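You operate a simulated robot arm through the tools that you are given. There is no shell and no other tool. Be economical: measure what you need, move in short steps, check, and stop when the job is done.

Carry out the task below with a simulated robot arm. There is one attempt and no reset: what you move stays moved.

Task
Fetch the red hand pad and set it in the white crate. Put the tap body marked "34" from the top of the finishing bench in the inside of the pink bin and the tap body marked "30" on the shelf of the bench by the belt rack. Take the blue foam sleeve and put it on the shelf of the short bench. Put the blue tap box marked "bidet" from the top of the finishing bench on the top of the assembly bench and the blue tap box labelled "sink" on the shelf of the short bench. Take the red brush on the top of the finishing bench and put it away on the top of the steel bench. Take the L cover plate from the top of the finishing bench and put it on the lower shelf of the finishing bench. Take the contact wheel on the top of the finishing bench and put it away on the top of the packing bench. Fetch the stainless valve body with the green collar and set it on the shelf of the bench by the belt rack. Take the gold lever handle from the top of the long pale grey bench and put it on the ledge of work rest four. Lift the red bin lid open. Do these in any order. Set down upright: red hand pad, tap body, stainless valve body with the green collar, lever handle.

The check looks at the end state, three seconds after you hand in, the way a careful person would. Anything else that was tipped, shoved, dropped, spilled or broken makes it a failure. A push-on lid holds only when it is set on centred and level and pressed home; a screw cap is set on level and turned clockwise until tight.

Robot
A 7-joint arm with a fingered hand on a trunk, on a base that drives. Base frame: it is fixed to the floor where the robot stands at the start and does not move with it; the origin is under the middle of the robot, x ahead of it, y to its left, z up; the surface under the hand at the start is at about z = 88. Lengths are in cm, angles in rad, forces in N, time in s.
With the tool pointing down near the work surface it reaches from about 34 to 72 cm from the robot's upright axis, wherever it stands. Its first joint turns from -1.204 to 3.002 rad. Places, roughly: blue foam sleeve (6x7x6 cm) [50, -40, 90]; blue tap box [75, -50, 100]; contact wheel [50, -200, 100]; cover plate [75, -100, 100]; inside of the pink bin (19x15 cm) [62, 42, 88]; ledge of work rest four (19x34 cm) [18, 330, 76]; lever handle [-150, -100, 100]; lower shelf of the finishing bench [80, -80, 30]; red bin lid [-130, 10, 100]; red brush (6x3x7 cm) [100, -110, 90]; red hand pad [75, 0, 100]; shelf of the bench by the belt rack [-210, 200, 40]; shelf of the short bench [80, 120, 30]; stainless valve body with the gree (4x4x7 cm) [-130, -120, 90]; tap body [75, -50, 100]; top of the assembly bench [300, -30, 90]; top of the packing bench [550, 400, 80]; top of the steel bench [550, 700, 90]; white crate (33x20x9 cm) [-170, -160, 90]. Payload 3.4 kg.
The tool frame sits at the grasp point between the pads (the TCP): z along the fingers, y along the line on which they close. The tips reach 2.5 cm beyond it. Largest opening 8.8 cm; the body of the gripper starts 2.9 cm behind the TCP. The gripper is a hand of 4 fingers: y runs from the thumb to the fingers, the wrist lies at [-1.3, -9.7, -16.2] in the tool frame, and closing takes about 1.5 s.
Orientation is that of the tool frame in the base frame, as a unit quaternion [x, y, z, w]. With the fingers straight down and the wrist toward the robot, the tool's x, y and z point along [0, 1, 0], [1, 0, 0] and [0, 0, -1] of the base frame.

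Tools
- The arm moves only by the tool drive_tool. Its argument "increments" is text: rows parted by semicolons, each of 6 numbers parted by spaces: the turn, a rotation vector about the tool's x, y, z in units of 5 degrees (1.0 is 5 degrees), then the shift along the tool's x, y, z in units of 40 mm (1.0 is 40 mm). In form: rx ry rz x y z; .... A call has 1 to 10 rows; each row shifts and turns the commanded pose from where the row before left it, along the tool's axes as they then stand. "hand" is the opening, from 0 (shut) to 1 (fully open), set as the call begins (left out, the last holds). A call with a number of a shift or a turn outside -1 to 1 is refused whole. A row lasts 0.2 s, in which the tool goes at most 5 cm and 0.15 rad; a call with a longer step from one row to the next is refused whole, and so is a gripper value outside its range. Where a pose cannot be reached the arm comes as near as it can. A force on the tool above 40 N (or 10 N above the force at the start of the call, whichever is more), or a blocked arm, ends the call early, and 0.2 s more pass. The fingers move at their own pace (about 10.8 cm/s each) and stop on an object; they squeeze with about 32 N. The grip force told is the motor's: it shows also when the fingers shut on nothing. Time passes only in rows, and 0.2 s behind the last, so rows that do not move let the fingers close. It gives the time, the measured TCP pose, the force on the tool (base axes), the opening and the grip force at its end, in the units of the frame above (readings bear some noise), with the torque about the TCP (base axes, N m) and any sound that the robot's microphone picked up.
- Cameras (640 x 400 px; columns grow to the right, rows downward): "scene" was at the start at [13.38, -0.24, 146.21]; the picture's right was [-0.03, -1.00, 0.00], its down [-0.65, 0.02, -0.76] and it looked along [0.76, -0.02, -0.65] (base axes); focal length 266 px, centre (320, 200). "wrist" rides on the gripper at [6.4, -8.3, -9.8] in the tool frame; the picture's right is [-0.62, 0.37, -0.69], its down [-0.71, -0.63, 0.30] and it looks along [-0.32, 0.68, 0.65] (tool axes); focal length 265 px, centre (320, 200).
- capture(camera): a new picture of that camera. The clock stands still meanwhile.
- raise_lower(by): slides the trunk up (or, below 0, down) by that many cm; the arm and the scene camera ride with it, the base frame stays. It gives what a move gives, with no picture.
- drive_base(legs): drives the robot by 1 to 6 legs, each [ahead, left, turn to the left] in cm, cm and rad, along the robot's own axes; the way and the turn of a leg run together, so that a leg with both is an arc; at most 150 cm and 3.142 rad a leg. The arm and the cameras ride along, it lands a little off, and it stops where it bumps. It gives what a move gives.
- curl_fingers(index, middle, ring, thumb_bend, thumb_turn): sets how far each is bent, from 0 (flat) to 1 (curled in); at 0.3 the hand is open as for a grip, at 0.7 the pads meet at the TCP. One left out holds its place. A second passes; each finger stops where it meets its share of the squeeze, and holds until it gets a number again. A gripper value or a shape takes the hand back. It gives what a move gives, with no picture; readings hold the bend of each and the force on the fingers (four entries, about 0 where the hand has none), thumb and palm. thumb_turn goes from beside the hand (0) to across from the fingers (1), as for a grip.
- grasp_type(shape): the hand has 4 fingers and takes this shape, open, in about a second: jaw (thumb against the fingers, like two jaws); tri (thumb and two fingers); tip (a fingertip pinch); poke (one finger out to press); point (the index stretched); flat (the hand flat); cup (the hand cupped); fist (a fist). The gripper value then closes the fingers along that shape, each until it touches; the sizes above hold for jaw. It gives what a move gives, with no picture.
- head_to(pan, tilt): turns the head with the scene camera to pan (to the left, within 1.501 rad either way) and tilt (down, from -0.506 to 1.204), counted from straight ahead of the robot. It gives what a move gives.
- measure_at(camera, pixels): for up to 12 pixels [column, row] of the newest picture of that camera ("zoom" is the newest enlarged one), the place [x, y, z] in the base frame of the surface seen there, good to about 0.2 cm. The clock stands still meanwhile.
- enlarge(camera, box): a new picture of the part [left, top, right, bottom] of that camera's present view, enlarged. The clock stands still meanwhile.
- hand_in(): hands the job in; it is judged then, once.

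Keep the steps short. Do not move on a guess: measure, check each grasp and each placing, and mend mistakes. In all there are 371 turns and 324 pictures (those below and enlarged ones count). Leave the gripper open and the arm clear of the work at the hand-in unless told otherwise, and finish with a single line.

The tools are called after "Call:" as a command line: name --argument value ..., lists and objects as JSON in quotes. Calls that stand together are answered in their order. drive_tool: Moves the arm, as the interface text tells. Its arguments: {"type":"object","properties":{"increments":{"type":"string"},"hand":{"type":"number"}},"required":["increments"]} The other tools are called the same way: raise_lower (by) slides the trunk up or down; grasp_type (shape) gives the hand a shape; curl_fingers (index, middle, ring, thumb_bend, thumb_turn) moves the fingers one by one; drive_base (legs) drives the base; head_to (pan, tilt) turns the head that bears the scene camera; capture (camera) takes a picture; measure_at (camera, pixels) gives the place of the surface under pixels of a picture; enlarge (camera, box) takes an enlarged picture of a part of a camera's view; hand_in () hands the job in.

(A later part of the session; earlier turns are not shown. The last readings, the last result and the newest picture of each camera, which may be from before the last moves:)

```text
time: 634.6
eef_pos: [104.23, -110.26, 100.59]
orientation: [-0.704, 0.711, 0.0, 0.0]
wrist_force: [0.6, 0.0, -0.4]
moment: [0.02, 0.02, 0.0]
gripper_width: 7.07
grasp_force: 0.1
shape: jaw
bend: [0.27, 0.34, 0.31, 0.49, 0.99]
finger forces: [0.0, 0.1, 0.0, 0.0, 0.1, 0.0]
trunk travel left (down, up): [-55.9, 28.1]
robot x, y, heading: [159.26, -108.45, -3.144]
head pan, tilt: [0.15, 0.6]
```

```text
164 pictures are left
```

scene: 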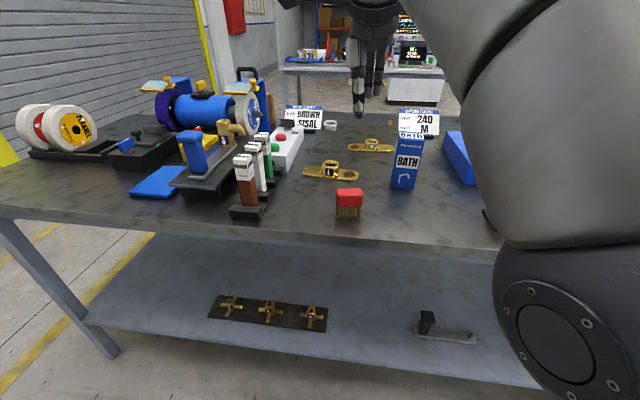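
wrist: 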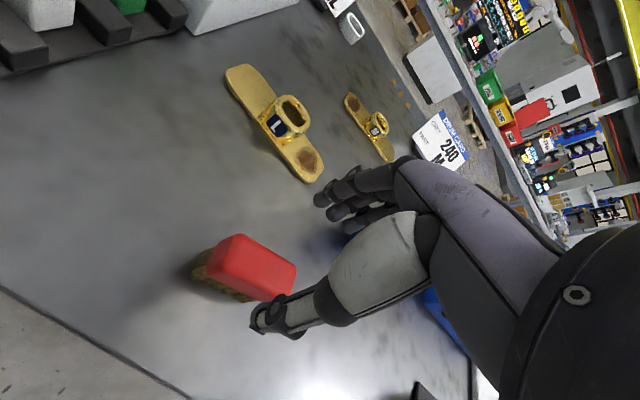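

Straight and aligned. Descend to z≈92.2 and close, lift.

Call:
drive_tool --increments "0 0 0 0 0.05 0.7; 0 0 0 0 0 0.7; 0 0 0 0 0 0.7; 0 0 0 0 0 0"

Call:
drive_tool --increments "0 0 0 0 0 0; 0 0 0 0 0 0; 0 0 0 0 0 0; 0 0 0 0 0 0; 0 0 0 0 0 0; 0 0 0 0 0 0; 0 0 0 0 0 0" --hand 0

Call:
drive_tool --increments "0 0 0 0 0 -0.4; 0 0 0 0 0 -0.6; 0 0 0 0 0 -0.8; 0 0 0 0 0 -0.8; 0 0 0 0 0 -0.8; 0 0 0 0 0 -0.8; 0 0 0 0 0 0"

Call:
capture --camera "wrist"

```text
time: 635.6
eef_pos: [104.05, -110.1, 92.33]
orientation: [-0.704, 0.71, 0.0, 0.0]
wrist_force: [1.1, -0.1, -0.3]
moment: [-0.01, -0.01, -0.01]
gripper_width: 7.06
grasp_force: 0.0
shape: jaw
bend: [0.27, 0.34, 0.31, 0.49, 0.99]
finger forces: [0.1, 0.0, 0.1, 0.0, 0.0, 0.0]
trunk travel left (down, up): [-55.9, 28.1]
robot x, y, heading: [159.23, -108.63, -3.14]
head pan, tilt: [0.15, 0.6]
```

```text
time: 637.2
eef_pos: [104.06, -110.01, 92.25]
orientation: [-0.705, 0.71, 0.0, 0.0]
wrist_force: [0.1, 0.0, -0.4]
moment: [0.0, 0.02, 0.01]
gripper_width: 2.48
grasp_force: 32.3
shape: jaw
bend: [0.73, 0.56, 0.56, 0.74, 0.98]
finger forces: [18.4, 7.0, 3.7, 0.0, 29.2, 0.1]
trunk travel left (down, up): [-55.9, 28.1]
robot x, y, heading: [159.51, -108.25, -3.138]
head pan, tilt: [0.15, 0.6]
```

```text
time: 638.8
eef_pos: [103.81, -110.14, 109.21]
orientation: [-0.704, 0.71, 0.0, 0.0]
wrist_force: [-1.1, 0.7, -0.4]
moment: [-0.01, -0.03, -0.02]
gripper_width: 2.46
grasp_force: 32.0
shape: jaw
bend: [0.73, 0.57, 0.57, 0.74, 0.98]
finger forces: [18.6, 7.0, 3.7, 0.0, 29.3, 0.0]
trunk travel left (down, up): [-55.9, 28.1]
robot x, y, heading: [159.5, -108.77, -3.137]
head pan, tilt: [0.15, 0.6]
```

```text
163 pictures are left
```

wrist: 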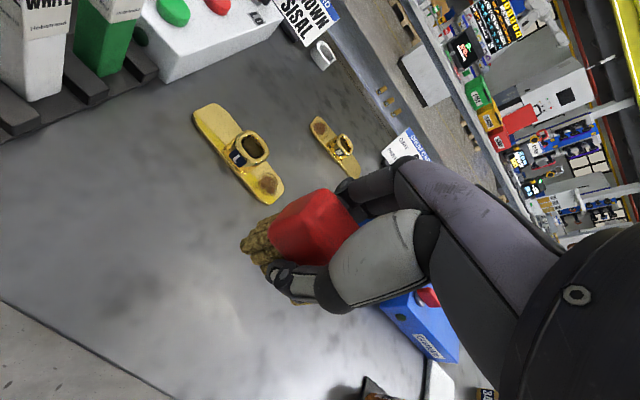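

Brush held. Long trip to the steel bench: up the aisle, through the corridor.

Call:
drive_base --legs '[[-8, 0, 0], [0, 0, 3.14], [0, 150, 0], [0, 150, 0], [0, 55, 0]]'

Call:
head_to --pan 0.1 --tilt 0.35

Call:
capture --camera "scene"

```text
time: 663.7
eef_pos: [245.32, 240.24, 109.29]
orientation: [0.732, 0.681, 0.0, 0.0]
wrist_force: [0.3, 0.3, 0.2]
moment: [-0.02, 0.0, 0.03]
gripper_width: 2.4
grasp_force: 32.0
shape: jaw
bend: [0.73, 0.57, 0.57, 0.75, 0.98]
finger forces: [18.1, 6.9, 3.8, 0.0, 28.6, 0.1]
trunk travel left (down, up): [-55.9, 28.1]
robot x, y, heading: [189.37, 242.2, -0.062]
head pan, tilt: [0.15, 0.6]
```

```text
time: 664.5
eef_pos: [245.15, 240.3, 109.22]
orientation: [0.732, 0.681, 0.0, 0.0]
wrist_force: [0.7, -0.1, -1.3]
moment: [-0.02, -0.02, -0.04]
gripper_width: 2.43
grasp_force: 31.8
shape: jaw
bend: [0.73, 0.57, 0.57, 0.75, 0.98]
finger forces: [18.1, 6.9, 3.8, 0.0, 28.7, 0.0]
trunk travel left (down, up): [-55.9, 28.1]
robot x, y, heading: [189.56, 242.64, -0.064]
head pan, tilt: [0.099, 0.351]
```

```text
162 pictures are left
```

scene: 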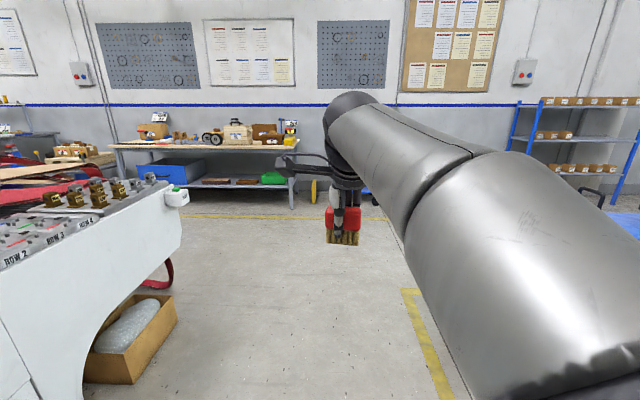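

Call:
drive_base --legs '[[125, 0, 0.064], [120, 0, 0]]'

Call:
head_to --pan 1.3 --tilt 0.3

Call:
capture --camera "scene"

Call:
measure_at --camera "scene" --pixels '[[320, 250], [250, 250], [200, 230], [400, 230], [320, 180], [450, 300]]'

```text
time: 676.5
eef_pos: [489.64, 241.52, 109.32]
orientation: [0.71, 0.704, 0.0, 0.0]
wrist_force: [0.2, -0.7, -1.2]
moment: [0.01, 0.0, 0.02]
gripper_width: 2.44
grasp_force: 31.4
shape: jaw
bend: [0.73, 0.57, 0.57, 0.75, 0.98]
finger forces: [18.1, 6.9, 3.8, 0.0, 28.7, 0.1]
trunk travel left (down, up): [-55.9, 28.1]
robot x, y, heading: [433.49, 240.1, 0.007]
head pan, tilt: [0.099, 0.351]
```

```text
time: 677.9
eef_pos: [489.41, 241.55, 109.34]
orientation: [0.71, 0.704, 0.0, 0.0]
wrist_force: [0.5, 0.1, -1.0]
moment: [-0.01, -0.05, 0.0]
gripper_width: 2.44
grasp_force: 32.0
shape: jaw
bend: [0.73, 0.57, 0.57, 0.75, 0.98]
finger forces: [18.1, 6.9, 3.8, 0.0, 28.7, 0.0]
trunk travel left (down, up): [-55.9, 28.1]
robot x, y, heading: [433.91, 240.12, -0.002]
head pan, tilt: [1.3, 0.3]
```

```text
161 pictures are left
```

scene: 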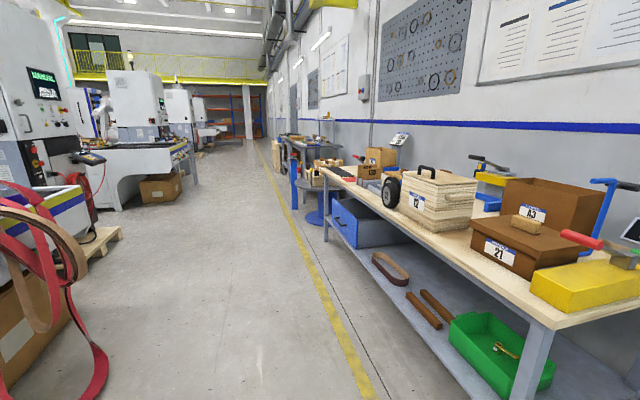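

```text
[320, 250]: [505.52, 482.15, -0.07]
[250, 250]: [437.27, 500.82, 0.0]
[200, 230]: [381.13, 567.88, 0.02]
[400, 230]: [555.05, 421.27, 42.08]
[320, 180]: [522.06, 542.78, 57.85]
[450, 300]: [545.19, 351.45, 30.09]
```

Floor clear along x≈416. I drive left to y≈680.

Call:
drive_base --legs '[[-18, 140, 0], [0, 150, 0], [0, 148, 0]]'

Call:
head_to --pan 0.1 --tilt 0.4

Call:
capture --camera "scene"

Call:
measure_at --camera "scene" --pixels '[[200, 200], [300, 210], [400, 210], [250, 180], [350, 190], [150, 220], [320, 230]]'

```text
time: 699.0
eef_pos: [474.95, 680.81, 109.31]
orientation: [0.718, 0.696, 0.0, 0.0]
wrist_force: [-0.6, 0.0, -1.1]
moment: [0.02, -0.03, -0.03]
gripper_width: 2.42
grasp_force: 32.5
shape: jaw
bend: [0.73, 0.57, 0.57, 0.75, 0.98]
finger forces: [18.1, 6.7, 3.8, 0.0, 28.7, 0.0]
trunk travel left (down, up): [-55.9, 28.1]
robot x, y, heading: [419.13, 680.12, -0.018]
head pan, tilt: [1.3, 0.3]
```

```text
time: 700.4
eef_pos: [475.0, 680.77, 109.15]
orientation: [0.718, 0.696, 0.0, 0.0]
wrist_force: [0.3, 0.5, -1.3]
moment: [0.0, -0.04, 0.0]
gripper_width: 2.45
grasp_force: 32.3
shape: jaw
bend: [0.73, 0.57, 0.57, 0.75, 0.98]
finger forces: [18.1, 6.7, 3.7, 0.0, 28.8, 0.1]
trunk travel left (down, up): [-55.9, 28.1]
robot x, y, heading: [419.25, 680.41, -0.018]
head pan, tilt: [0.099, 0.4]
```

```text
160 pictures are left
```

scene: 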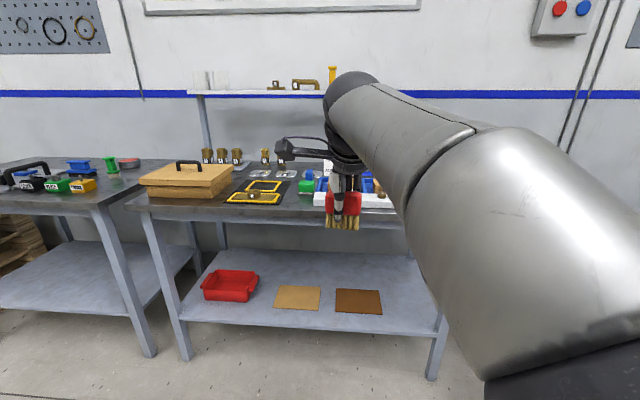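

```text
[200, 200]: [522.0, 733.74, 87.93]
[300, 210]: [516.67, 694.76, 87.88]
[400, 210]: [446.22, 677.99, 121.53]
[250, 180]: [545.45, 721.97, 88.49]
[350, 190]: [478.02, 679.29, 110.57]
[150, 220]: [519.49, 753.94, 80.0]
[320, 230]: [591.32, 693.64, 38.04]
```

Call:
enlarge --camera "scene" --box '[120, 130, 420, 240]'

Call:
drive_base --legs '[[0, 40, 0.018], [14, 0, 0]]'

Call:
head_to --pan -0.1 --tilt 0.55

Call:
capture --camera "scene"

```text
2.13 times, centred on (270, 185) of scene
```

zoom: 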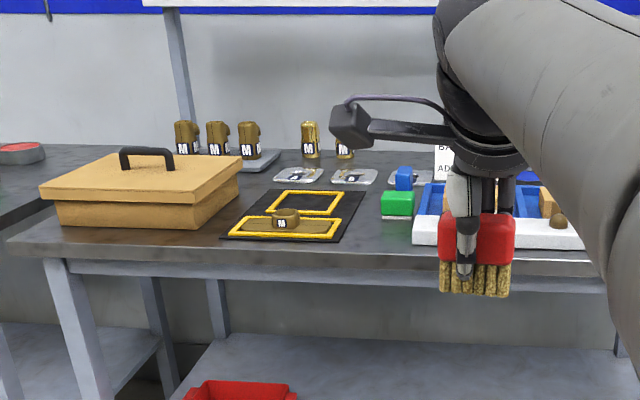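

```text
time: 703.8
eef_pos: [489.06, 721.32, 109.27]
orientation: [0.71, 0.704, -0.001, -0.001]
wrist_force: [0.1, 0.5, -1.2]
moment: [0.01, 0.01, -0.02]
gripper_width: 2.44
grasp_force: 32.1
shape: jaw
bend: [0.73, 0.57, 0.57, 0.75, 0.98]
finger forces: [18.1, 7.0, 3.7, 0.0, 28.8, 0.0]
trunk travel left (down, up): [-55.9, 28.1]
robot x, y, heading: [433.3, 719.95, 0.002]
head pan, tilt: [0.099, 0.4]
```

```text
time: 704.5
eef_pos: [489.02, 721.32, 109.26]
orientation: [0.71, 0.704, 0.0, 0.0]
wrist_force: [-0.6, 0.6, -1.3]
moment: [-0.01, -0.01, 0.02]
gripper_width: 2.42
grasp_force: 32.1
shape: jaw
bend: [0.73, 0.57, 0.57, 0.75, 0.98]
finger forces: [18.1, 6.9, 3.7, 0.1, 28.8, 0.1]
trunk travel left (down, up): [-55.9, 28.1]
robot x, y, heading: [433.44, 719.55, 0.001]
head pan, tilt: [-0.099, 0.55]
```

```text
158 pictures are left
```

scene: 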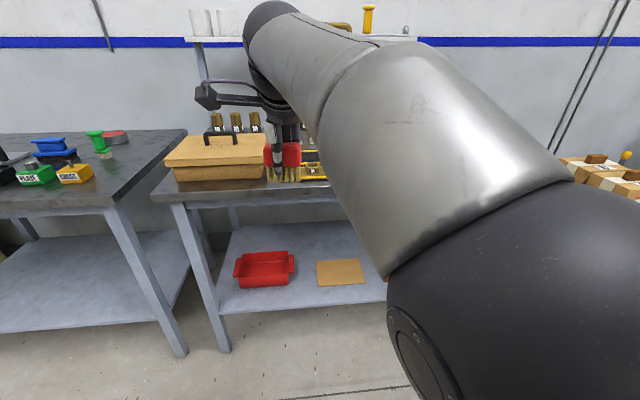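

The right part of the bench (y≈655) looked empty earlier. I move right and check with the wrist camera.

Call:
drive_base --legs '[[0, -66, 0], [18, 0, 0]]'

Call:
head_to --pan 0.2 --tilt 0.6

Call:
capture --camera "wrist"

Call:
capture --camera "scene"

```text
time: 709.2
eef_pos: [506.69, 654.94, 109.18]
orientation: [0.711, 0.703, -0.002, -0.002]
wrist_force: [0.6, 0.2, -1.2]
moment: [-0.01, 0.01, 0.04]
gripper_width: 2.4
grasp_force: 32.2
shape: jaw
bend: [0.73, 0.57, 0.57, 0.75, 0.98]
finger forces: [18.1, 7.0, 3.8, 0.1, 28.9, 0.0]
trunk travel left (down, up): [-55.9, 28.1]
robot x, y, heading: [450.8, 654.01, -0.005]
head pan, tilt: [-0.099, 0.55]
```

```text
time: 710.0
eef_pos: [506.65, 654.96, 109.4]
orientation: [0.712, 0.702, 0.0, 0.0]
wrist_force: [0.2, 0.5, -0.6]
moment: [0.0, 0.06, 0.01]
gripper_width: 2.44
grasp_force: 31.9
shape: jaw
bend: [0.73, 0.57, 0.57, 0.75, 0.98]
finger forces: [18.1, 6.9, 3.9, 0.0, 28.8, 0.0]
trunk travel left (down, up): [-55.9, 28.1]
robot x, y, heading: [450.57, 653.6, -0.001]
head pan, tilt: [0.201, 0.6]
```

```text
157 pictures are left
```

wrist: 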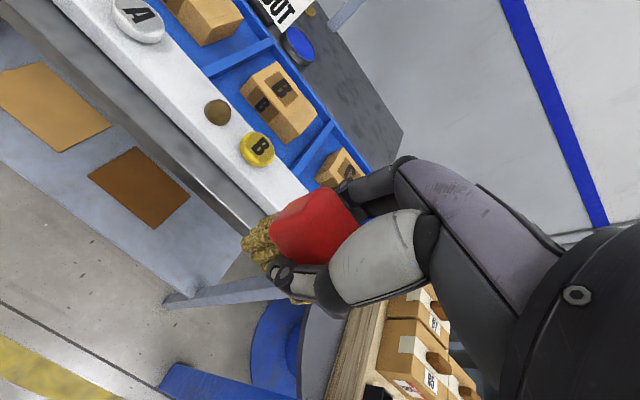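

```text
156 pictures are left
```

scene: 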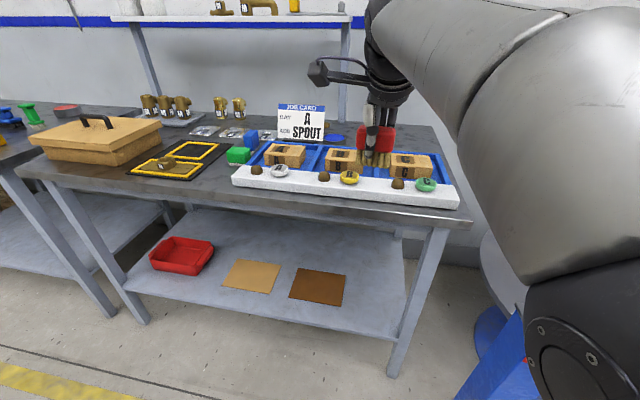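

Call:
measure_at --camera "scene" --pixels '[[215, 190], [195, 195], [220, 172], [232, 190], [228, 165], [200, 178], [130, 172], [190, 205], [225, 200], [240, 160], [160, 192], [233, 172]]'

Call:
enlarge --camera "scene" --box '[100, 110, 280, 220]'

```text
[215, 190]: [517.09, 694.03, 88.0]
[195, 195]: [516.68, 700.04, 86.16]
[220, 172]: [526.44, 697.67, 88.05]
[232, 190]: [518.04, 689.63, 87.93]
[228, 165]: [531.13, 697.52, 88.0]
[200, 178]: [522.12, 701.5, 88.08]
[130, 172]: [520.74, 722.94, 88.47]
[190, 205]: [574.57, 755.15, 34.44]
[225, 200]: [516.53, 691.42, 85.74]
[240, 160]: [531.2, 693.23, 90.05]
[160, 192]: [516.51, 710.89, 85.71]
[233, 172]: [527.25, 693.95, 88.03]
```

```text
3.56 times, centred on (190, 165) of scene
```

zoom: 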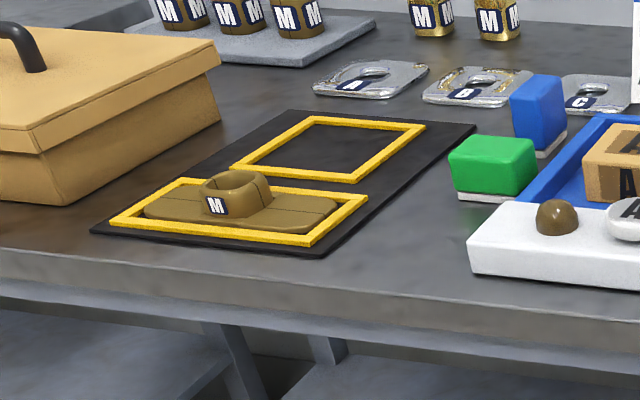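

Call:
measure_at --camera "zoom" --pixels '[[458, 196], [452, 170], [520, 200], [470, 268], [350, 240], [395, 195], [322, 255], [420, 250], [400, 230]]'

```text
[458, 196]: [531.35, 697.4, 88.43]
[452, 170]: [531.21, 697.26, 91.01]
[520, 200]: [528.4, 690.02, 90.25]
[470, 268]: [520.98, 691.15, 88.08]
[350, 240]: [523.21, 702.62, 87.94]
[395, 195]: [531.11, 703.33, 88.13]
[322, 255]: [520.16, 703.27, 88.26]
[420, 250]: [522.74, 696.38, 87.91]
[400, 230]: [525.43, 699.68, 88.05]
```

Target patch centre (524,697), clear between mat, tray and green block. I drive there.

Call:
drive_base --legs '[[0, 42, 0], [17.3, 0, 0]]'

Call:
drive_tool --increments "0 0 0 0 0 0.9; 0 0 0 0 0 0.9; 0 0 0 0 0 0.6; 0 0 0 0 0 0"

Call:
capture --camera "wrist"

```text
time: 713.7
eef_pos: [523.81, 697.17, 109.23]
orientation: [0.709, 0.705, -0.001, -0.001]
wrist_force: [1.4, -0.2, -0.3]
moment: [-0.01, 0.03, -0.04]
gripper_width: 2.41
grasp_force: 32.1
shape: jaw
bend: [0.73, 0.57, 0.57, 0.75, 0.98]
finger forces: [18.3, 6.9, 3.8, 0.0, 28.8, 0.0]
trunk travel left (down, up): [-55.9, 28.1]
robot x, y, heading: [468.04, 695.74, 0.006]
head pan, tilt: [0.201, 0.6]
```

```text
time: 714.7
eef_pos: [523.93, 697.34, 99.86]
orientation: [0.711, 0.704, 0.0, 0.0]
wrist_force: [-0.2, 0.5, -1.4]
moment: [-0.01, 0.01, -0.02]
gripper_width: 2.43
grasp_force: 32.2
shape: jaw
bend: [0.73, 0.57, 0.58, 0.75, 0.98]
finger forces: [18.4, 6.8, 3.8, 0.1, 28.8, 0.0]
trunk travel left (down, up): [-55.9, 28.1]
robot x, y, heading: [467.95, 695.62, 0.0]
head pan, tilt: [0.201, 0.6]
```

```text
154 pictures are left
```

wrist: 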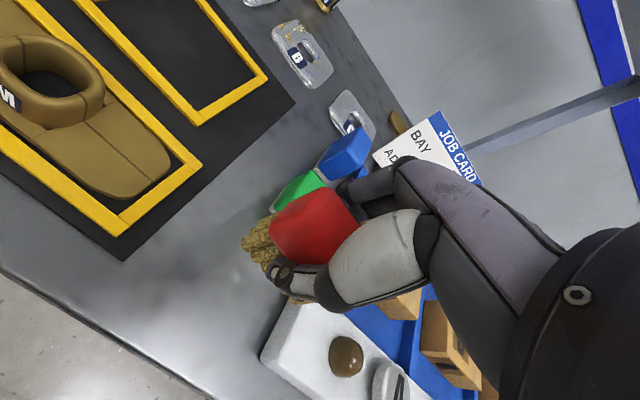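

Call:
drive_tool --increments "0 0 0 0.18 0 0.6; 0 0 0 0 0 0.6; 0 0 0 0 0 0.45; 0 0 0 0 0 0.08; 0 0 0 0 0 0"

Call:
drive_tool --increments "0 0 0 0 0 0.05; 0 0 0 0 0 0.04; 0 0 0 0 0 0"

```text
time: 715.9
eef_pos: [523.78, 697.92, 92.82]
orientation: [0.71, 0.704, 0.0, -0.001]
wrist_force: [-0.4, 0.0, -1.6]
moment: [0.0, -0.03, -0.01]
gripper_width: 2.43
grasp_force: 32.1
shape: jaw
bend: [0.73, 0.57, 0.58, 0.75, 0.98]
finger forces: [18.4, 6.7, 3.8, 0.1, 28.8, 0.1]
trunk travel left (down, up): [-55.9, 28.1]
robot x, y, heading: [468.57, 696.05, 0.001]
head pan, tilt: [0.201, 0.6]
```

```text
time: 716.7
eef_pos: [523.76, 697.93, 92.42]
orientation: [0.709, 0.705, 0.0, 0.0]
wrist_force: [-0.6, -0.7, -1.2]
moment: [0.01, 0.0, 0.0]
gripper_width: 2.42
grasp_force: 31.9
shape: jaw
bend: [0.73, 0.57, 0.58, 0.75, 0.98]
finger forces: [18.4, 6.7, 3.8, 0.0, 28.8, 0.0]
trunk travel left (down, up): [-55.9, 28.1]
robot x, y, heading: [468.3, 695.67, 0.003]
head pan, tilt: [0.201, 0.6]
```

Call:
drive_tool --increments "0 0 0 0 0 0.04; 0 0 0 0 0 0.03; 0 0 0 0 0 0"

Call:
drive_tool --increments "0 0 0 0 0 0; 0 0 0 0 0 0; 0 0 0 0 0 0; 0 0 0 0 0 0" --hand 0.6

Call:
capture --camera "wrist"

```text
time: 717.5
eef_pos: [523.85, 698.0, 92.31]
orientation: [0.71, 0.705, 0.001, 0.001]
wrist_force: [-0.6, 0.4, 3.3]
moment: [-0.03, -0.03, 0.03]
gripper_width: 2.46
grasp_force: 31.4
shape: jaw
bend: [0.73, 0.57, 0.58, 0.75, 0.98]
finger forces: [18.8, 7.1, 3.9, 0.0, 29.2, 0.0]
trunk travel left (down, up): [-55.9, 28.1]
robot x, y, heading: [468.21, 695.99, 0.005]
head pan, tilt: [0.201, 0.6]
```

```text
time: 718.5
eef_pos: [523.85, 697.97, 92.24]
orientation: [0.709, 0.705, 0.0, 0.001]
wrist_force: [-0.3, -0.1, -0.3]
moment: [-0.01, -0.03, 0.01]
gripper_width: 5.24
grasp_force: 0.0
shape: jaw
bend: [0.29, 0.41, 0.37, 0.65, 1.0]
finger forces: [0.0, 0.1, 0.0, 0.0, 0.0, 0.0]
trunk travel left (down, up): [-55.9, 28.1]
robot x, y, heading: [468.25, 695.41, 0.006]
head pan, tilt: [0.201, 0.6]
```

```text
153 pictures are left
```

wrist: 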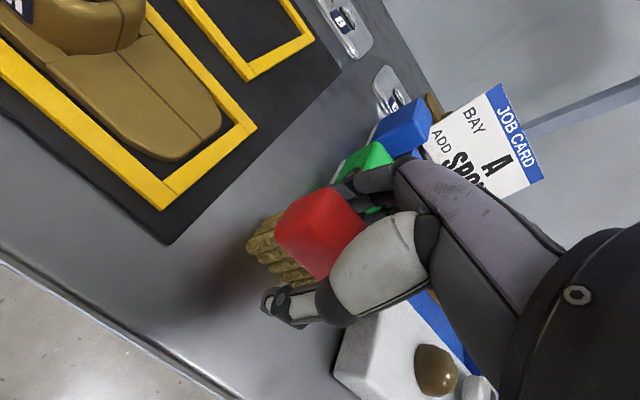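

Released and standing. I rise straight up, back out and check.

Call:
drive_tool --increments "0 0 0 0 0 -0.4; 0 0 0 0 0 -0.8; 0 0 0 0 0 -1; 0 0 0 0 0 -1; 0 0 0 0 0 -1; 0 0 0 0 0 0"

Call:
capture --camera "wrist"

Call:
drive_base --legs '[[-48, 0, 0], [0, -150, 0], [0, -150, 0], [0, -148, 0]]'

```text
time: 719.9
eef_pos: [523.81, 697.99, 108.8]
orientation: [0.709, 0.705, -0.001, 0.0]
wrist_force: [0.0, 0.3, -1.1]
moment: [0.0, -0.01, 0.01]
gripper_width: 5.23
grasp_force: 0.1
shape: jaw
bend: [0.29, 0.41, 0.37, 0.65, 1.0]
finger forces: [0.0, 0.0, 0.0, 0.1, 0.0, 0.1]
trunk travel left (down, up): [-55.9, 28.1]
robot x, y, heading: [468.19, 695.54, 0.006]
head pan, tilt: [0.201, 0.6]
```

```text
152 pictures are left
```

wrist: 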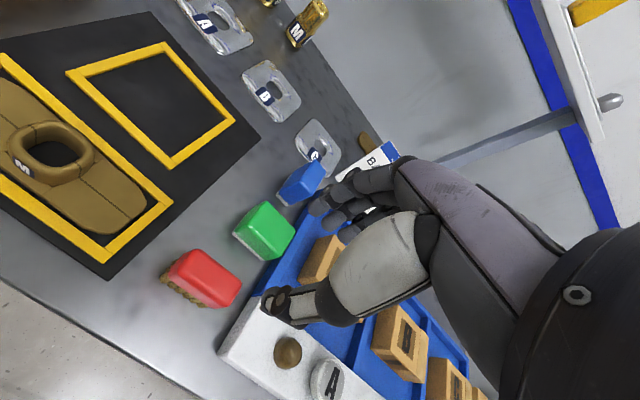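

```text
time: 743.7
eef_pos: [475.02, 252.62, 108.81]
orientation: [0.703, 0.711, 0.0, 0.0]
wrist_force: [0.0, -0.2, -0.1]
moment: [0.0, 0.02, 0.02]
gripper_width: 5.28
grasp_force: 0.1
shape: jaw
bend: [0.29, 0.41, 0.37, 0.65, 1.0]
finger forces: [0.0, 0.1, 0.1, 0.1, 0.0, 0.1]
trunk travel left (down, up): [-55.9, 28.1]
robot x, y, heading: [418.97, 249.54, 0.022]
head pan, tilt: [0.201, 0.6]
```

Brush placed. I return to the far side of the finishing bench at the L plate.

Call:
drive_base --legs '[[-130, 0, -0.022], [-112, 0, 0], [0, 0, 3.14], [0, 140, 0], [0, 140, 0], [0, 84, 0]]'

Call:
capture --camera "wrist"

Call:
capture --camera "scene"

```text
time: 780.3
eef_pos: [105.14, -118.35, 108.83]
orientation: [-0.688, 0.725, -0.001, -0.001]
wrist_force: [-0.2, -0.9, 0.2]
moment: [-0.01, -0.01, 0.0]
gripper_width: 5.22
grasp_force: 0.1
shape: jaw
bend: [0.29, 0.41, 0.37, 0.65, 1.0]
finger forces: [0.1, 0.1, 0.1, 0.0, 0.0, 0.0]
trunk travel left (down, up): [-55.9, 28.1]
robot x, y, heading: [161.06, -118.28, 3.1]
head pan, tilt: [0.201, 0.6]
```

```text
151 pictures are left
```

wrist: 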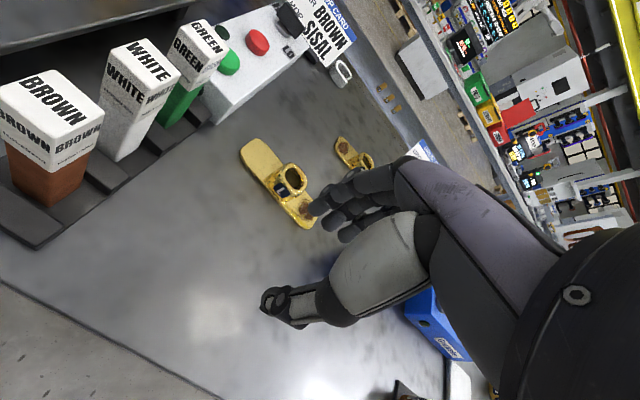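

```text
150 pictures are left
```

scene: 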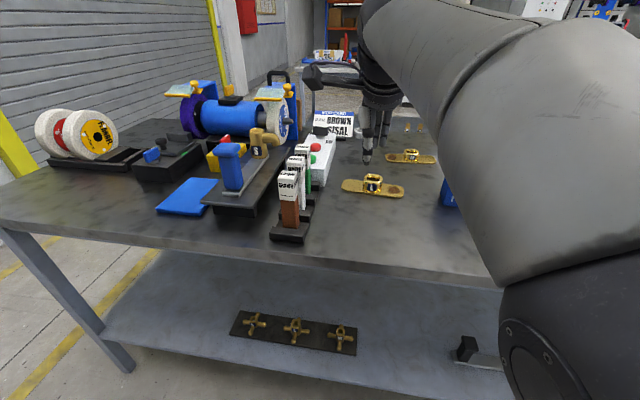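

Call:
enlarge --camera "wrist" --box '[220, 120, 340, 240]'

Call:
measure_at --camera "zoom" --pixels '[[390, 230], [340, 245], [395, 270], [345, 290], [310, 250], [360, 330], [430, 300], [110, 120], [230, 130], [150, 200], [400, 350], [300, 280]]'

```text
3.33 times, centred on (280, 180) of wrist
```

zoom: 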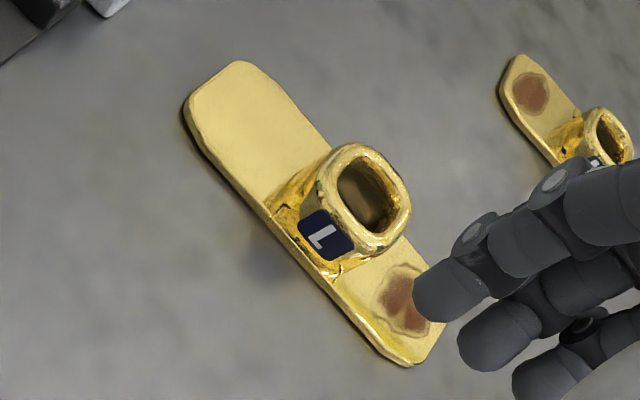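

```text
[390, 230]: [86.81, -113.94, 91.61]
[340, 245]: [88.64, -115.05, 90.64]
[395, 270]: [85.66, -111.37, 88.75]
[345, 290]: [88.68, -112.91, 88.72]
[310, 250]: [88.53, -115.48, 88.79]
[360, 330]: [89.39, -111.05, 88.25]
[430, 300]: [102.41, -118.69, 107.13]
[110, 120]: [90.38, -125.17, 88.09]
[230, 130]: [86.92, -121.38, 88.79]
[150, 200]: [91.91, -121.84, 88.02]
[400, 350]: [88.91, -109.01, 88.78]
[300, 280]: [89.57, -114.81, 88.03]
```

Call:
measure_at --camera "zoom" --pixels '[[330, 185], [365, 150], [405, 195], [385, 245], [345, 225], [375, 148], [325, 160], [410, 215]]'

```text
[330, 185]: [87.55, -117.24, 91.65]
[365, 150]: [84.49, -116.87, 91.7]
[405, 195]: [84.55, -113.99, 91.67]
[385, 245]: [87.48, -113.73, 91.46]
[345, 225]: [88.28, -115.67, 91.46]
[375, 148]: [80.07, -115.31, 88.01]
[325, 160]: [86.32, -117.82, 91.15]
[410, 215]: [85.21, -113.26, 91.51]
```

Hub centre (86.3,−115.5), top 91.6. I align the base and reach over, hand at 0.65.

Call:
drive_base --legs '[[11, -5.2, 0.042]]'

Call:
drive_tool --increments "0 0 0 0 0.65 0; 0 0 0 0 0.65 0.3; 0 0 0 0 0.65 0.8; 0 0 0 0 0 0.8; 0 0 0 0 0 0.6; 0 0 0 0 0 0" --hand 0.7

Call:
capture --camera "wrist"

```text
time: 781.5
eef_pos: [93.87, -115.26, 108.76]
orientation: [-0.705, 0.709, 0.0, 0.001]
wrist_force: [-0.6, 0.8, 1.6]
moment: [-0.01, -0.04, 0.05]
gripper_width: 5.22
grasp_force: 0.0
shape: jaw
bend: [0.29, 0.41, 0.37, 0.65, 1.0]
finger forces: [0.1, 0.0, 0.0, 0.1, 0.0, 0.0]
trunk travel left (down, up): [-55.9, 28.1]
robot x, y, heading: [150.32, -112.96, -3.139]
head pan, tilt: [0.201, 0.6]
```

```text
time: 782.9
eef_pos: [86.49, -115.23, 98.9]
orientation: [-0.704, 0.71, 0.0, -0.001]
wrist_force: [0.4, -0.2, 0.4]
moment: [0.02, 0.03, -0.01]
gripper_width: 6.16
grasp_force: 0.0
shape: jaw
bend: [0.27, 0.37, 0.34, 0.58, 0.99]
finger forces: [0.1, 0.0, 0.0, 0.0, 0.1, 0.0]
trunk travel left (down, up): [-55.9, 28.1]
robot x, y, heading: [149.85, -113.04, -3.14]
head pan, tilt: [0.201, 0.6]
```

```text
148 pictures are left
```

wrist: 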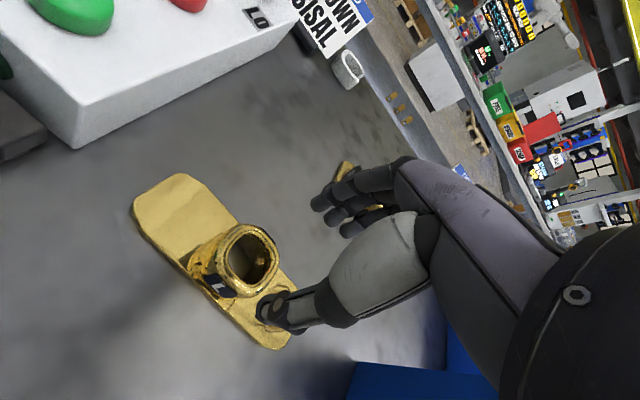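

Call:
measure_at --camera "wrist" --pixels '[[380, 370], [440, 375], [400, 390], [265, 312], [320, 205], [250, 235], [245, 290]]'

```text
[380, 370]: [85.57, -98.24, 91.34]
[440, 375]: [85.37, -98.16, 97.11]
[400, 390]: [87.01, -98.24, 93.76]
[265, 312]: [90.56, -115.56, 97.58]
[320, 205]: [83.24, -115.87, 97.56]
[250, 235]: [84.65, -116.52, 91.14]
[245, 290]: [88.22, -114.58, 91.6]
```

Clear. Descend to 91.4 and close, then lift.

Call:
drive_tool --increments "0 0 0 0 0.1 0.7; 0 0 0 0 0 0.7; 0 0 0 0 0 0.47; 0 0 0 0 0 0"

Call:
drive_tool --increments "0 0 0 0 0 0; 0 0 0 0 0 0; 0 0 0 0 0 0; 0 0 0 0 0 0; 0 0 0 0 0 0; 0 0 0 0 0 0; 0 0 0 0 0 0" --hand 0

Call:
drive_tool --increments "0 0 0 0 0 -0.4; 0 0 0 0 0 -0.6; 0 0 0 0 0 -0.8; 0 0 0 0 0 -0.8; 0 0 0 0 -0.5 -0.8; 0 0 0 0 -0.8 -0.8; 0 0 0 0 0 0"

Call:
capture --camera "wrist"

```text
time: 783.9
eef_pos: [85.86, -114.93, 91.28]
orientation: [-0.704, 0.711, -0.001, -0.001]
wrist_force: [-0.2, -0.7, -0.2]
moment: [-0.04, -0.02, 0.0]
gripper_width: 6.16
grasp_force: 0.1
shape: jaw
bend: [0.27, 0.37, 0.34, 0.58, 0.99]
finger forces: [0.0, 0.0, 0.0, 0.1, 0.1, 0.0]
trunk travel left (down, up): [-55.9, 28.1]
robot x, y, heading: [149.48, -112.76, -3.14]
head pan, tilt: [0.201, 0.6]
```

```text
time: 785.5
eef_pos: [85.83, -114.86, 91.23]
orientation: [-0.704, 0.71, -0.001, 0.0]
wrist_force: [1.0, 1.2, 0.5]
moment: [0.0, 0.03, 0.01]
gripper_width: 4.25
grasp_force: 31.9
shape: jaw
bend: [0.74, 0.48, 0.51, 0.69, 1.0]
finger forces: [17.5, 9.9, 0.1, 0.0, 28.4, 0.0]
trunk travel left (down, up): [-55.9, 28.1]
robot x, y, heading: [149.82, -112.93, -3.136]
head pan, tilt: [0.201, 0.6]
```

```text
time: 787.1
eef_pos: [90.86, -115.37, 108.18]
orientation: [-0.705, 0.71, 0.0, 0.001]
wrist_force: [0.2, 0.1, -3.7]
moment: [0.05, 0.02, 0.02]
gripper_width: 4.24
grasp_force: 32.1
shape: jaw
bend: [0.74, 0.48, 0.51, 0.69, 1.0]
finger forces: [18.0, 9.8, 0.0, 0.1, 28.3, 0.0]
trunk travel left (down, up): [-55.9, 28.1]
robot x, y, heading: [149.88, -113.38, -3.143]
head pan, tilt: [0.201, 0.6]
```

```text
147 pictures are left
```

wrist: 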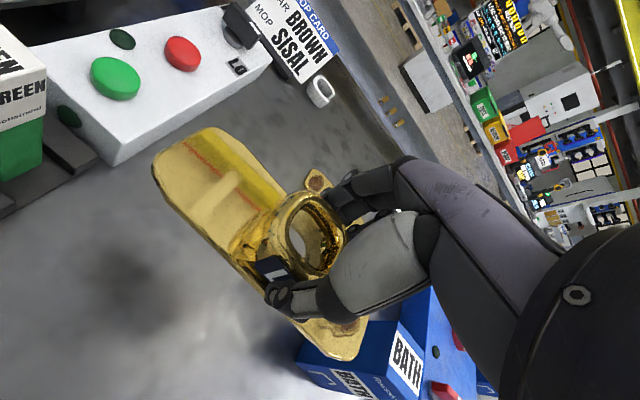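

Held; bottom 3.3 cm below TCP. I back away from the edge, lower the trunk and look at the lower shelf.

Call:
drive_base --legs '[[-36, 0, 0]]'

Call:
raise_lower --by -40

Call:
raise_lower --by -15

Call:
head_to --pan 0.15 --tilt 0.5

Call:
capture --camera "scene"

Call:
measure_at --camera "scene" --pixels '[[150, 200], [200, 200], [250, 200], [300, 210], [200, 230], [250, 240], [330, 180], [100, 180], [280, 190]]'

```text
time: 789.4
eef_pos: [126.67, -115.32, 108.33]
orientation: [-0.706, 0.708, 0.0, 0.0]
wrist_force: [-0.3, 0.0, -4.1]
moment: [0.06, 0.02, 0.03]
gripper_width: 4.22
grasp_force: 32.1
shape: jaw
bend: [0.74, 0.48, 0.51, 0.69, 1.0]
finger forces: [18.1, 9.8, 0.0, 0.0, 28.4, 0.0]
trunk travel left (down, up): [-55.9, 28.1]
robot x, y, heading: [185.45, -112.66, -3.135]
head pan, tilt: [0.201, 0.6]
```

```text
time: 793.3
eef_pos: [126.74, -115.23, 68.18]
orientation: [-0.706, 0.708, 0.0, 0.001]
wrist_force: [0.6, -1.1, -4.2]
moment: [0.02, -0.06, 0.0]
gripper_width: 4.21
grasp_force: 32.2
shape: jaw
bend: [0.74, 0.48, 0.51, 0.69, 1.0]
finger forces: [18.1, 9.9, 0.0, 0.0, 28.2, 0.0]
trunk travel left (down, up): [-15.9, 68.1]
robot x, y, heading: [185.52, -112.59, -3.133]
head pan, tilt: [0.201, 0.6]
```

```text
time: 795.0
eef_pos: [126.66, -115.26, 53.1]
orientation: [-0.706, 0.708, 0.0, 0.001]
wrist_force: [0.5, 1.1, -4.5]
moment: [-0.03, 0.0, 0.03]
gripper_width: 4.23
grasp_force: 31.9
shape: jaw
bend: [0.74, 0.48, 0.51, 0.69, 1.0]
finger forces: [18.1, 9.9, 0.0, 0.0, 28.3, 0.1]
trunk travel left (down, up): [-0.9, 83.1]
robot x, y, heading: [185.47, -112.73, -3.137]
head pan, tilt: [0.201, 0.6]
```

```text
time: 795.7
eef_pos: [126.64, -115.31, 53.22]
orientation: [-0.705, 0.709, -0.001, 0.0]
wrist_force: [0.2, -0.3, -4.6]
moment: [0.06, -0.04, -0.03]
gripper_width: 4.23
grasp_force: 32.0
shape: jaw
bend: [0.74, 0.48, 0.51, 0.69, 1.0]
finger forces: [18.1, 9.8, 0.0, 0.1, 28.3, 0.1]
trunk travel left (down, up): [-0.9, 83.1]
robot x, y, heading: [185.52, -112.94, -3.136]
head pan, tilt: [0.15, 0.499]
```

```text
146 pictures are left
```

scene: 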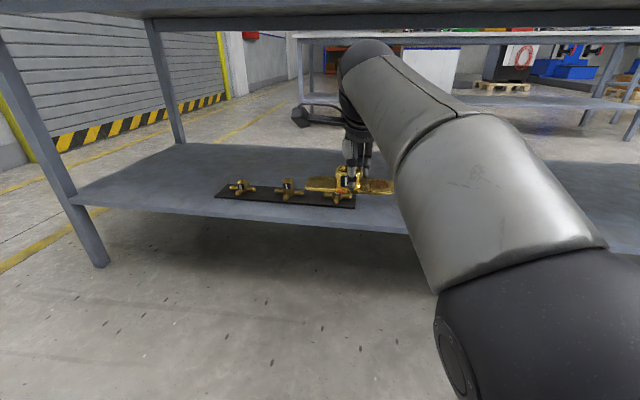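

```text
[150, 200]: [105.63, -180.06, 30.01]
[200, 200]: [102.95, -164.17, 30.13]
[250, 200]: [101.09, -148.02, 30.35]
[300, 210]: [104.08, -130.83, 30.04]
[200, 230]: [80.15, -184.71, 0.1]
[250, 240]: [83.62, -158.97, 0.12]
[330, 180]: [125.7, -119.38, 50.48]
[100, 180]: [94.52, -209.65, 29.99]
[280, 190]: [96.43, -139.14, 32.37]
```

Shelf free left of the cross board around (97,−180). I move left 65, lower the arm to ~40, then go in.

Call:
drive_base --legs '[[0, 65, 0]]'

Call:
drive_tool --increments "0 0 0 0 0 0.9; 0 0 0 0 0 0.9; 0 0 0 0 0 0.9; 0 0 0 0 0 0.4; 0 0 0 0 0 0"

Call:
capture --camera "scene"

Call:
measure_at --camera "scene" --pixels '[[300, 200], [350, 220], [200, 220], [100, 230], [120, 180], [250, 190]]'

```text
time: 799.3
eef_pos: [126.91, -180.08, 53.23]
orientation: [-0.704, 0.71, 0.0, 0.002]
wrist_force: [0.0, -0.4, -4.1]
moment: [0.0, 0.04, 0.02]
gripper_width: 4.25
grasp_force: 32.4
shape: jaw
bend: [0.74, 0.48, 0.51, 0.69, 1.0]
finger forces: [18.1, 9.9, 0.0, 0.0, 28.3, 0.1]
trunk travel left (down, up): [-0.9, 83.1]
robot x, y, heading: [186.09, -177.96, -3.144]
head pan, tilt: [0.15, 0.499]
```

```text
time: 800.5
eef_pos: [126.74, -180.07, 40.79]
orientation: [-0.704, 0.71, 0.0, 0.001]
wrist_force: [0.1, 0.4, -4.0]
moment: [0.01, 0.01, -0.02]
gripper_width: 4.23
grasp_force: 32.6
shape: jaw
bend: [0.74, 0.48, 0.51, 0.69, 1.0]
finger forces: [18.0, 9.9, 0.0, 0.0, 28.4, 0.1]
trunk travel left (down, up): [-0.9, 83.1]
robot x, y, heading: [186.23, -177.83, -3.136]
head pan, tilt: [0.15, 0.499]
```

```text
145 pictures are left
```

scene: 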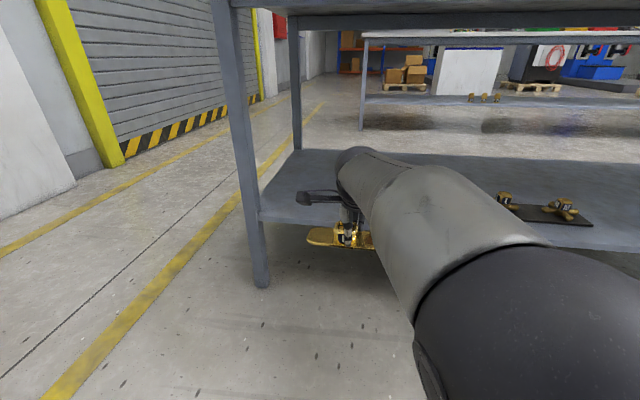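

```text
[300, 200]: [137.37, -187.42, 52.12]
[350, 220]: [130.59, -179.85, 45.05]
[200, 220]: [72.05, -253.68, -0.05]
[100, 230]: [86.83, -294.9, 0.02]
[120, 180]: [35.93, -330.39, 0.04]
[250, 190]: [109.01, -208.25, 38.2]
```

Clear. In 21 by base, 8 by arm, then lower.

Call:
drive_base --legs '[[21, 0, 0]]'

Call:
drive_tool --increments "0 0 0 0 0.7 0; 0 0 0 0 0.7 0; 0 0 0 0 0.6 0; 0 0 0 0 0 0.6; 0 0 0 0 0 0.6; 0 0 0 0 0 0.3; 0 0 0 0 0 0"

Call:
capture --camera "wrist"

```text
time: 802.1
eef_pos: [105.74, -180.21, 40.96]
orientation: [-0.705, 0.71, -0.001, 0.001]
wrist_force: [-0.4, -0.6, -4.6]
moment: [0.04, 0.03, -0.01]
gripper_width: 4.23
grasp_force: 31.7
shape: jaw
bend: [0.74, 0.48, 0.51, 0.69, 1.0]
finger forces: [18.0, 9.9, 0.1, 0.1, 28.2, 0.0]
trunk travel left (down, up): [-0.9, 83.1]
robot x, y, heading: [165.11, -177.93, -3.141]
head pan, tilt: [0.15, 0.499]
```

```text
time: 803.7
eef_pos: [97.63, -180.36, 34.87]
orientation: [-0.705, 0.709, -0.001, 0.002]
wrist_force: [-0.5, 0.2, -4.4]
moment: [0.03, 0.01, -0.01]
gripper_width: 4.21
grasp_force: 31.9
shape: jaw
bend: [0.74, 0.48, 0.51, 0.69, 1.0]
finger forces: [18.0, 10.0, 0.0, 0.0, 28.3, 0.0]
trunk travel left (down, up): [-0.9, 83.1]
robot x, y, heading: [164.86, -177.72, -3.139]
head pan, tilt: [0.15, 0.499]
```

```text
144 pictures are left
```

wrist: 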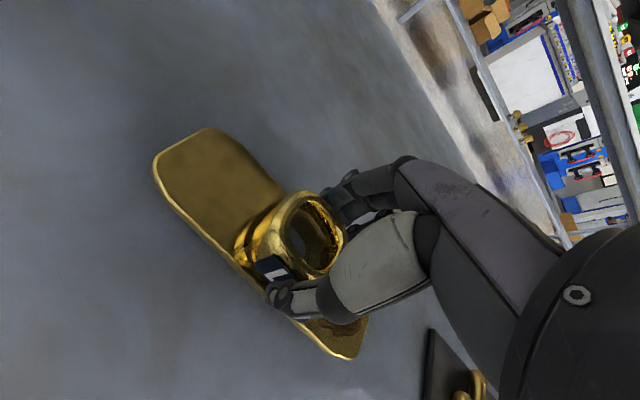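

Room all round. Finer lowering (contact expected at z≈33.3).

Call:
drive_tool --increments "0 0 0 0 0 0.15; 0 0 0 0 0 0.1; 0 0 0 0 0 0.06; 0 0 0 0 0 0"

Call:
drive_tool --increments "0 0 0 0 0 0.04; 0 0 0 0 0 0.04; 0 0 0 0 0 0"

```text
time: 804.7
eef_pos: [97.68, -180.2, 33.68]
orientation: [-0.704, 0.71, -0.001, 0.0]
wrist_force: [-0.6, -0.1, -4.0]
moment: [0.01, -0.02, 0.0]
gripper_width: 4.22
grasp_force: 32.3
shape: jaw
bend: [0.74, 0.48, 0.51, 0.69, 1.0]
finger forces: [18.0, 10.0, 0.0, 0.0, 28.3, 0.0]
trunk travel left (down, up): [-0.9, 83.1]
robot x, y, heading: [164.94, -177.64, -3.143]
head pan, tilt: [0.15, 0.499]
```

```text
time: 805.5
eef_pos: [97.74, -180.14, 33.35]
orientation: [-0.705, 0.71, -0.001, 0.001]
wrist_force: [0.9, 0.1, -4.0]
moment: [0.01, 0.02, 0.0]
gripper_width: 4.21
grasp_force: 31.6
shape: jaw
bend: [0.74, 0.48, 0.51, 0.69, 1.0]
finger forces: [18.1, 9.8, 0.1, 0.0, 28.3, 0.0]
trunk travel left (down, up): [-0.9, 83.1]
robot x, y, heading: [165.4, -178.04, -3.137]
head pan, tilt: [0.15, 0.499]
```

Call:
drive_tool --increments "0 0 0 0 0 0.03; 0 0 0 0 0 0.03; 0 0 0 0 0 0"

Call:
drive_tool --increments "0 0 0 0 0 0; 0 0 0 0 0 0; 0 0 0 0 0 0; 0 0 0 0 0 0" --hand 0.8

Call:
drive_tool --increments "0 0 0 0 0 -0.3; 0 0 0 0 0 -0.6; 0 0 0 0 0 -0.7; 0 0 0 0 0 -0.7; 0 0 0 0 0 0"

Call:
capture --camera "wrist"

```text
time: 806.3
eef_pos: [97.71, -180.29, 33.3]
orientation: [-0.705, 0.709, 0.0, 0.0]
wrist_force: [-0.2, 0.4, 3.8]
moment: [-0.02, 0.04, -0.03]
gripper_width: 4.23
grasp_force: 31.8
shape: jaw
bend: [0.74, 0.48, 0.51, 0.69, 1.0]
finger forces: [18.3, 10.0, 0.0, 0.1, 28.8, 0.0]
trunk travel left (down, up): [-0.9, 83.1]
robot x, y, heading: [165.02, -177.75, -3.136]
head pan, tilt: [0.15, 0.499]
```

```text
time: 807.3
eef_pos: [97.76, -180.21, 33.11]
orientation: [-0.705, 0.709, 0.0, 0.0]
wrist_force: [0.3, 0.1, 1.0]
moment: [0.0, -0.01, -0.01]
gripper_width: 7.02
grasp_force: 0.1
shape: jaw
bend: [0.27, 0.34, 0.32, 0.49, 0.99]
finger forces: [0.1, 0.1, 0.0, 0.0, 0.0, 0.1]
trunk travel left (down, up): [-0.9, 83.1]
robot x, y, heading: [164.9, -177.75, -3.141]
head pan, tilt: [0.15, 0.499]
```

```text
time: 808.5
eef_pos: [97.84, -180.09, 42.31]
orientation: [-0.705, 0.709, 0.0, 0.0]
wrist_force: [-0.3, 0.6, 0.5]
moment: [0.0, 0.01, -0.01]
gripper_width: 7.02
grasp_force: 0.0
shape: jaw
bend: [0.27, 0.34, 0.32, 0.49, 0.99]
finger forces: [0.0, 0.0, 0.0, 0.0, 0.0, 0.0]
trunk travel left (down, up): [-0.9, 83.1]
robot x, y, heading: [164.88, -177.63, -3.139]
head pan, tilt: [0.15, 0.499]
```

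```text
143 pictures are left
```

wrist: 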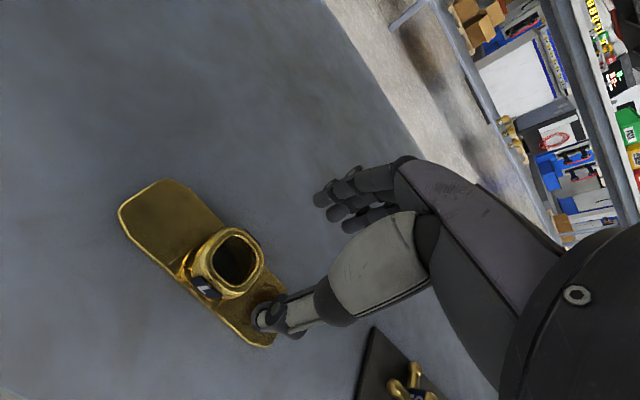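

Plate lies on the lower shelf. Last one: tap 34. I back out, raise and go to it along the aisle.

Call:
drive_base --legs '[[-26, 0, 0]]'

Call:
raise_lower --by 40

Call:
raise_lower --by 28

Call:
drive_base --legs '[[0, -145, 0], [22, 0, 0]]'

Call:
capture --camera "wrist"

```text
time: 810.4
eef_pos: [123.9, -180.08, 42.45]
orientation: [-0.704, 0.711, -0.001, 0.0]
wrist_force: [0.7, 1.0, 0.6]
moment: [0.0, 0.01, 0.05]
gripper_width: 6.97
grasp_force: 0.0
shape: jaw
bend: [0.27, 0.34, 0.32, 0.49, 0.99]
finger forces: [0.0, 0.0, 0.0, 0.1, 0.0, 0.1]
trunk travel left (down, up): [-0.9, 83.1]
robot x, y, heading: [191.19, -177.71, -3.139]
head pan, tilt: [0.15, 0.499]
```

```text
time: 814.2
eef_pos: [123.88, -180.04, 82.23]
orientation: [-0.704, 0.711, 0.0, 0.0]
wrist_force: [-0.6, 0.4, 0.1]
moment: [0.02, 0.04, -0.02]
gripper_width: 7.02
grasp_force: 0.1
shape: jaw
bend: [0.27, 0.34, 0.32, 0.49, 0.99]
finger forces: [0.0, 0.0, 0.0, 0.0, 0.0, 0.0]
trunk travel left (down, up): [-40.9, 43.1]
robot x, y, heading: [190.94, -178.15, -3.137]
head pan, tilt: [0.15, 0.499]
```

```text
time: 817.1
eef_pos: [123.85, -180.05, 110.31]
orientation: [-0.704, 0.71, -0.001, 0.0]
wrist_force: [-0.1, 0.3, 0.3]
moment: [0.01, 0.0, 0.0]
gripper_width: 7.02
grasp_force: 0.0
shape: jaw
bend: [0.27, 0.34, 0.32, 0.49, 0.99]
finger forces: [0.1, 0.1, 0.0, 0.0, 0.0, 0.1]
trunk travel left (down, up): [-68.9, 15.1]
robot x, y, heading: [191.11, -177.62, -3.136]
head pan, tilt: [0.15, 0.499]
```

```text
time: 825.5
eef_pos: [102.87, -33.9, 110.29]
orientation: [-0.696, 0.718, -0.001, 0.0]
wrist_force: [-0.3, -0.4, -0.8]
moment: [0.0, 0.03, 0.04]
gripper_width: 7.01
grasp_force: 0.0
shape: jaw
bend: [0.27, 0.34, 0.32, 0.49, 0.99]
finger forces: [0.0, 0.0, 0.0, 0.0, 0.1, 0.0]
trunk travel left (down, up): [-68.9, 15.1]
robot x, y, heading: [170.15, -33.42, 3.119]
head pan, tilt: [0.15, 0.499]
```

```text
142 pictures are left
```

wrist: 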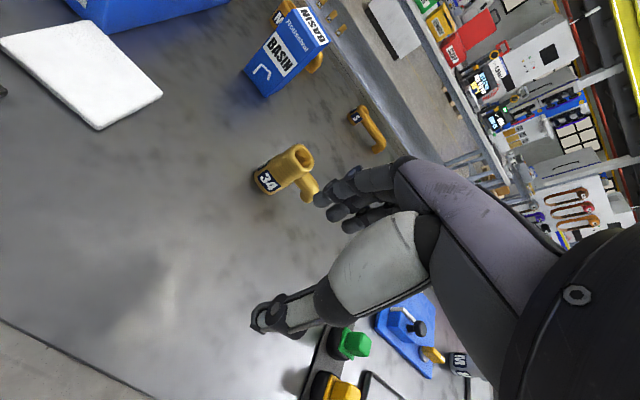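

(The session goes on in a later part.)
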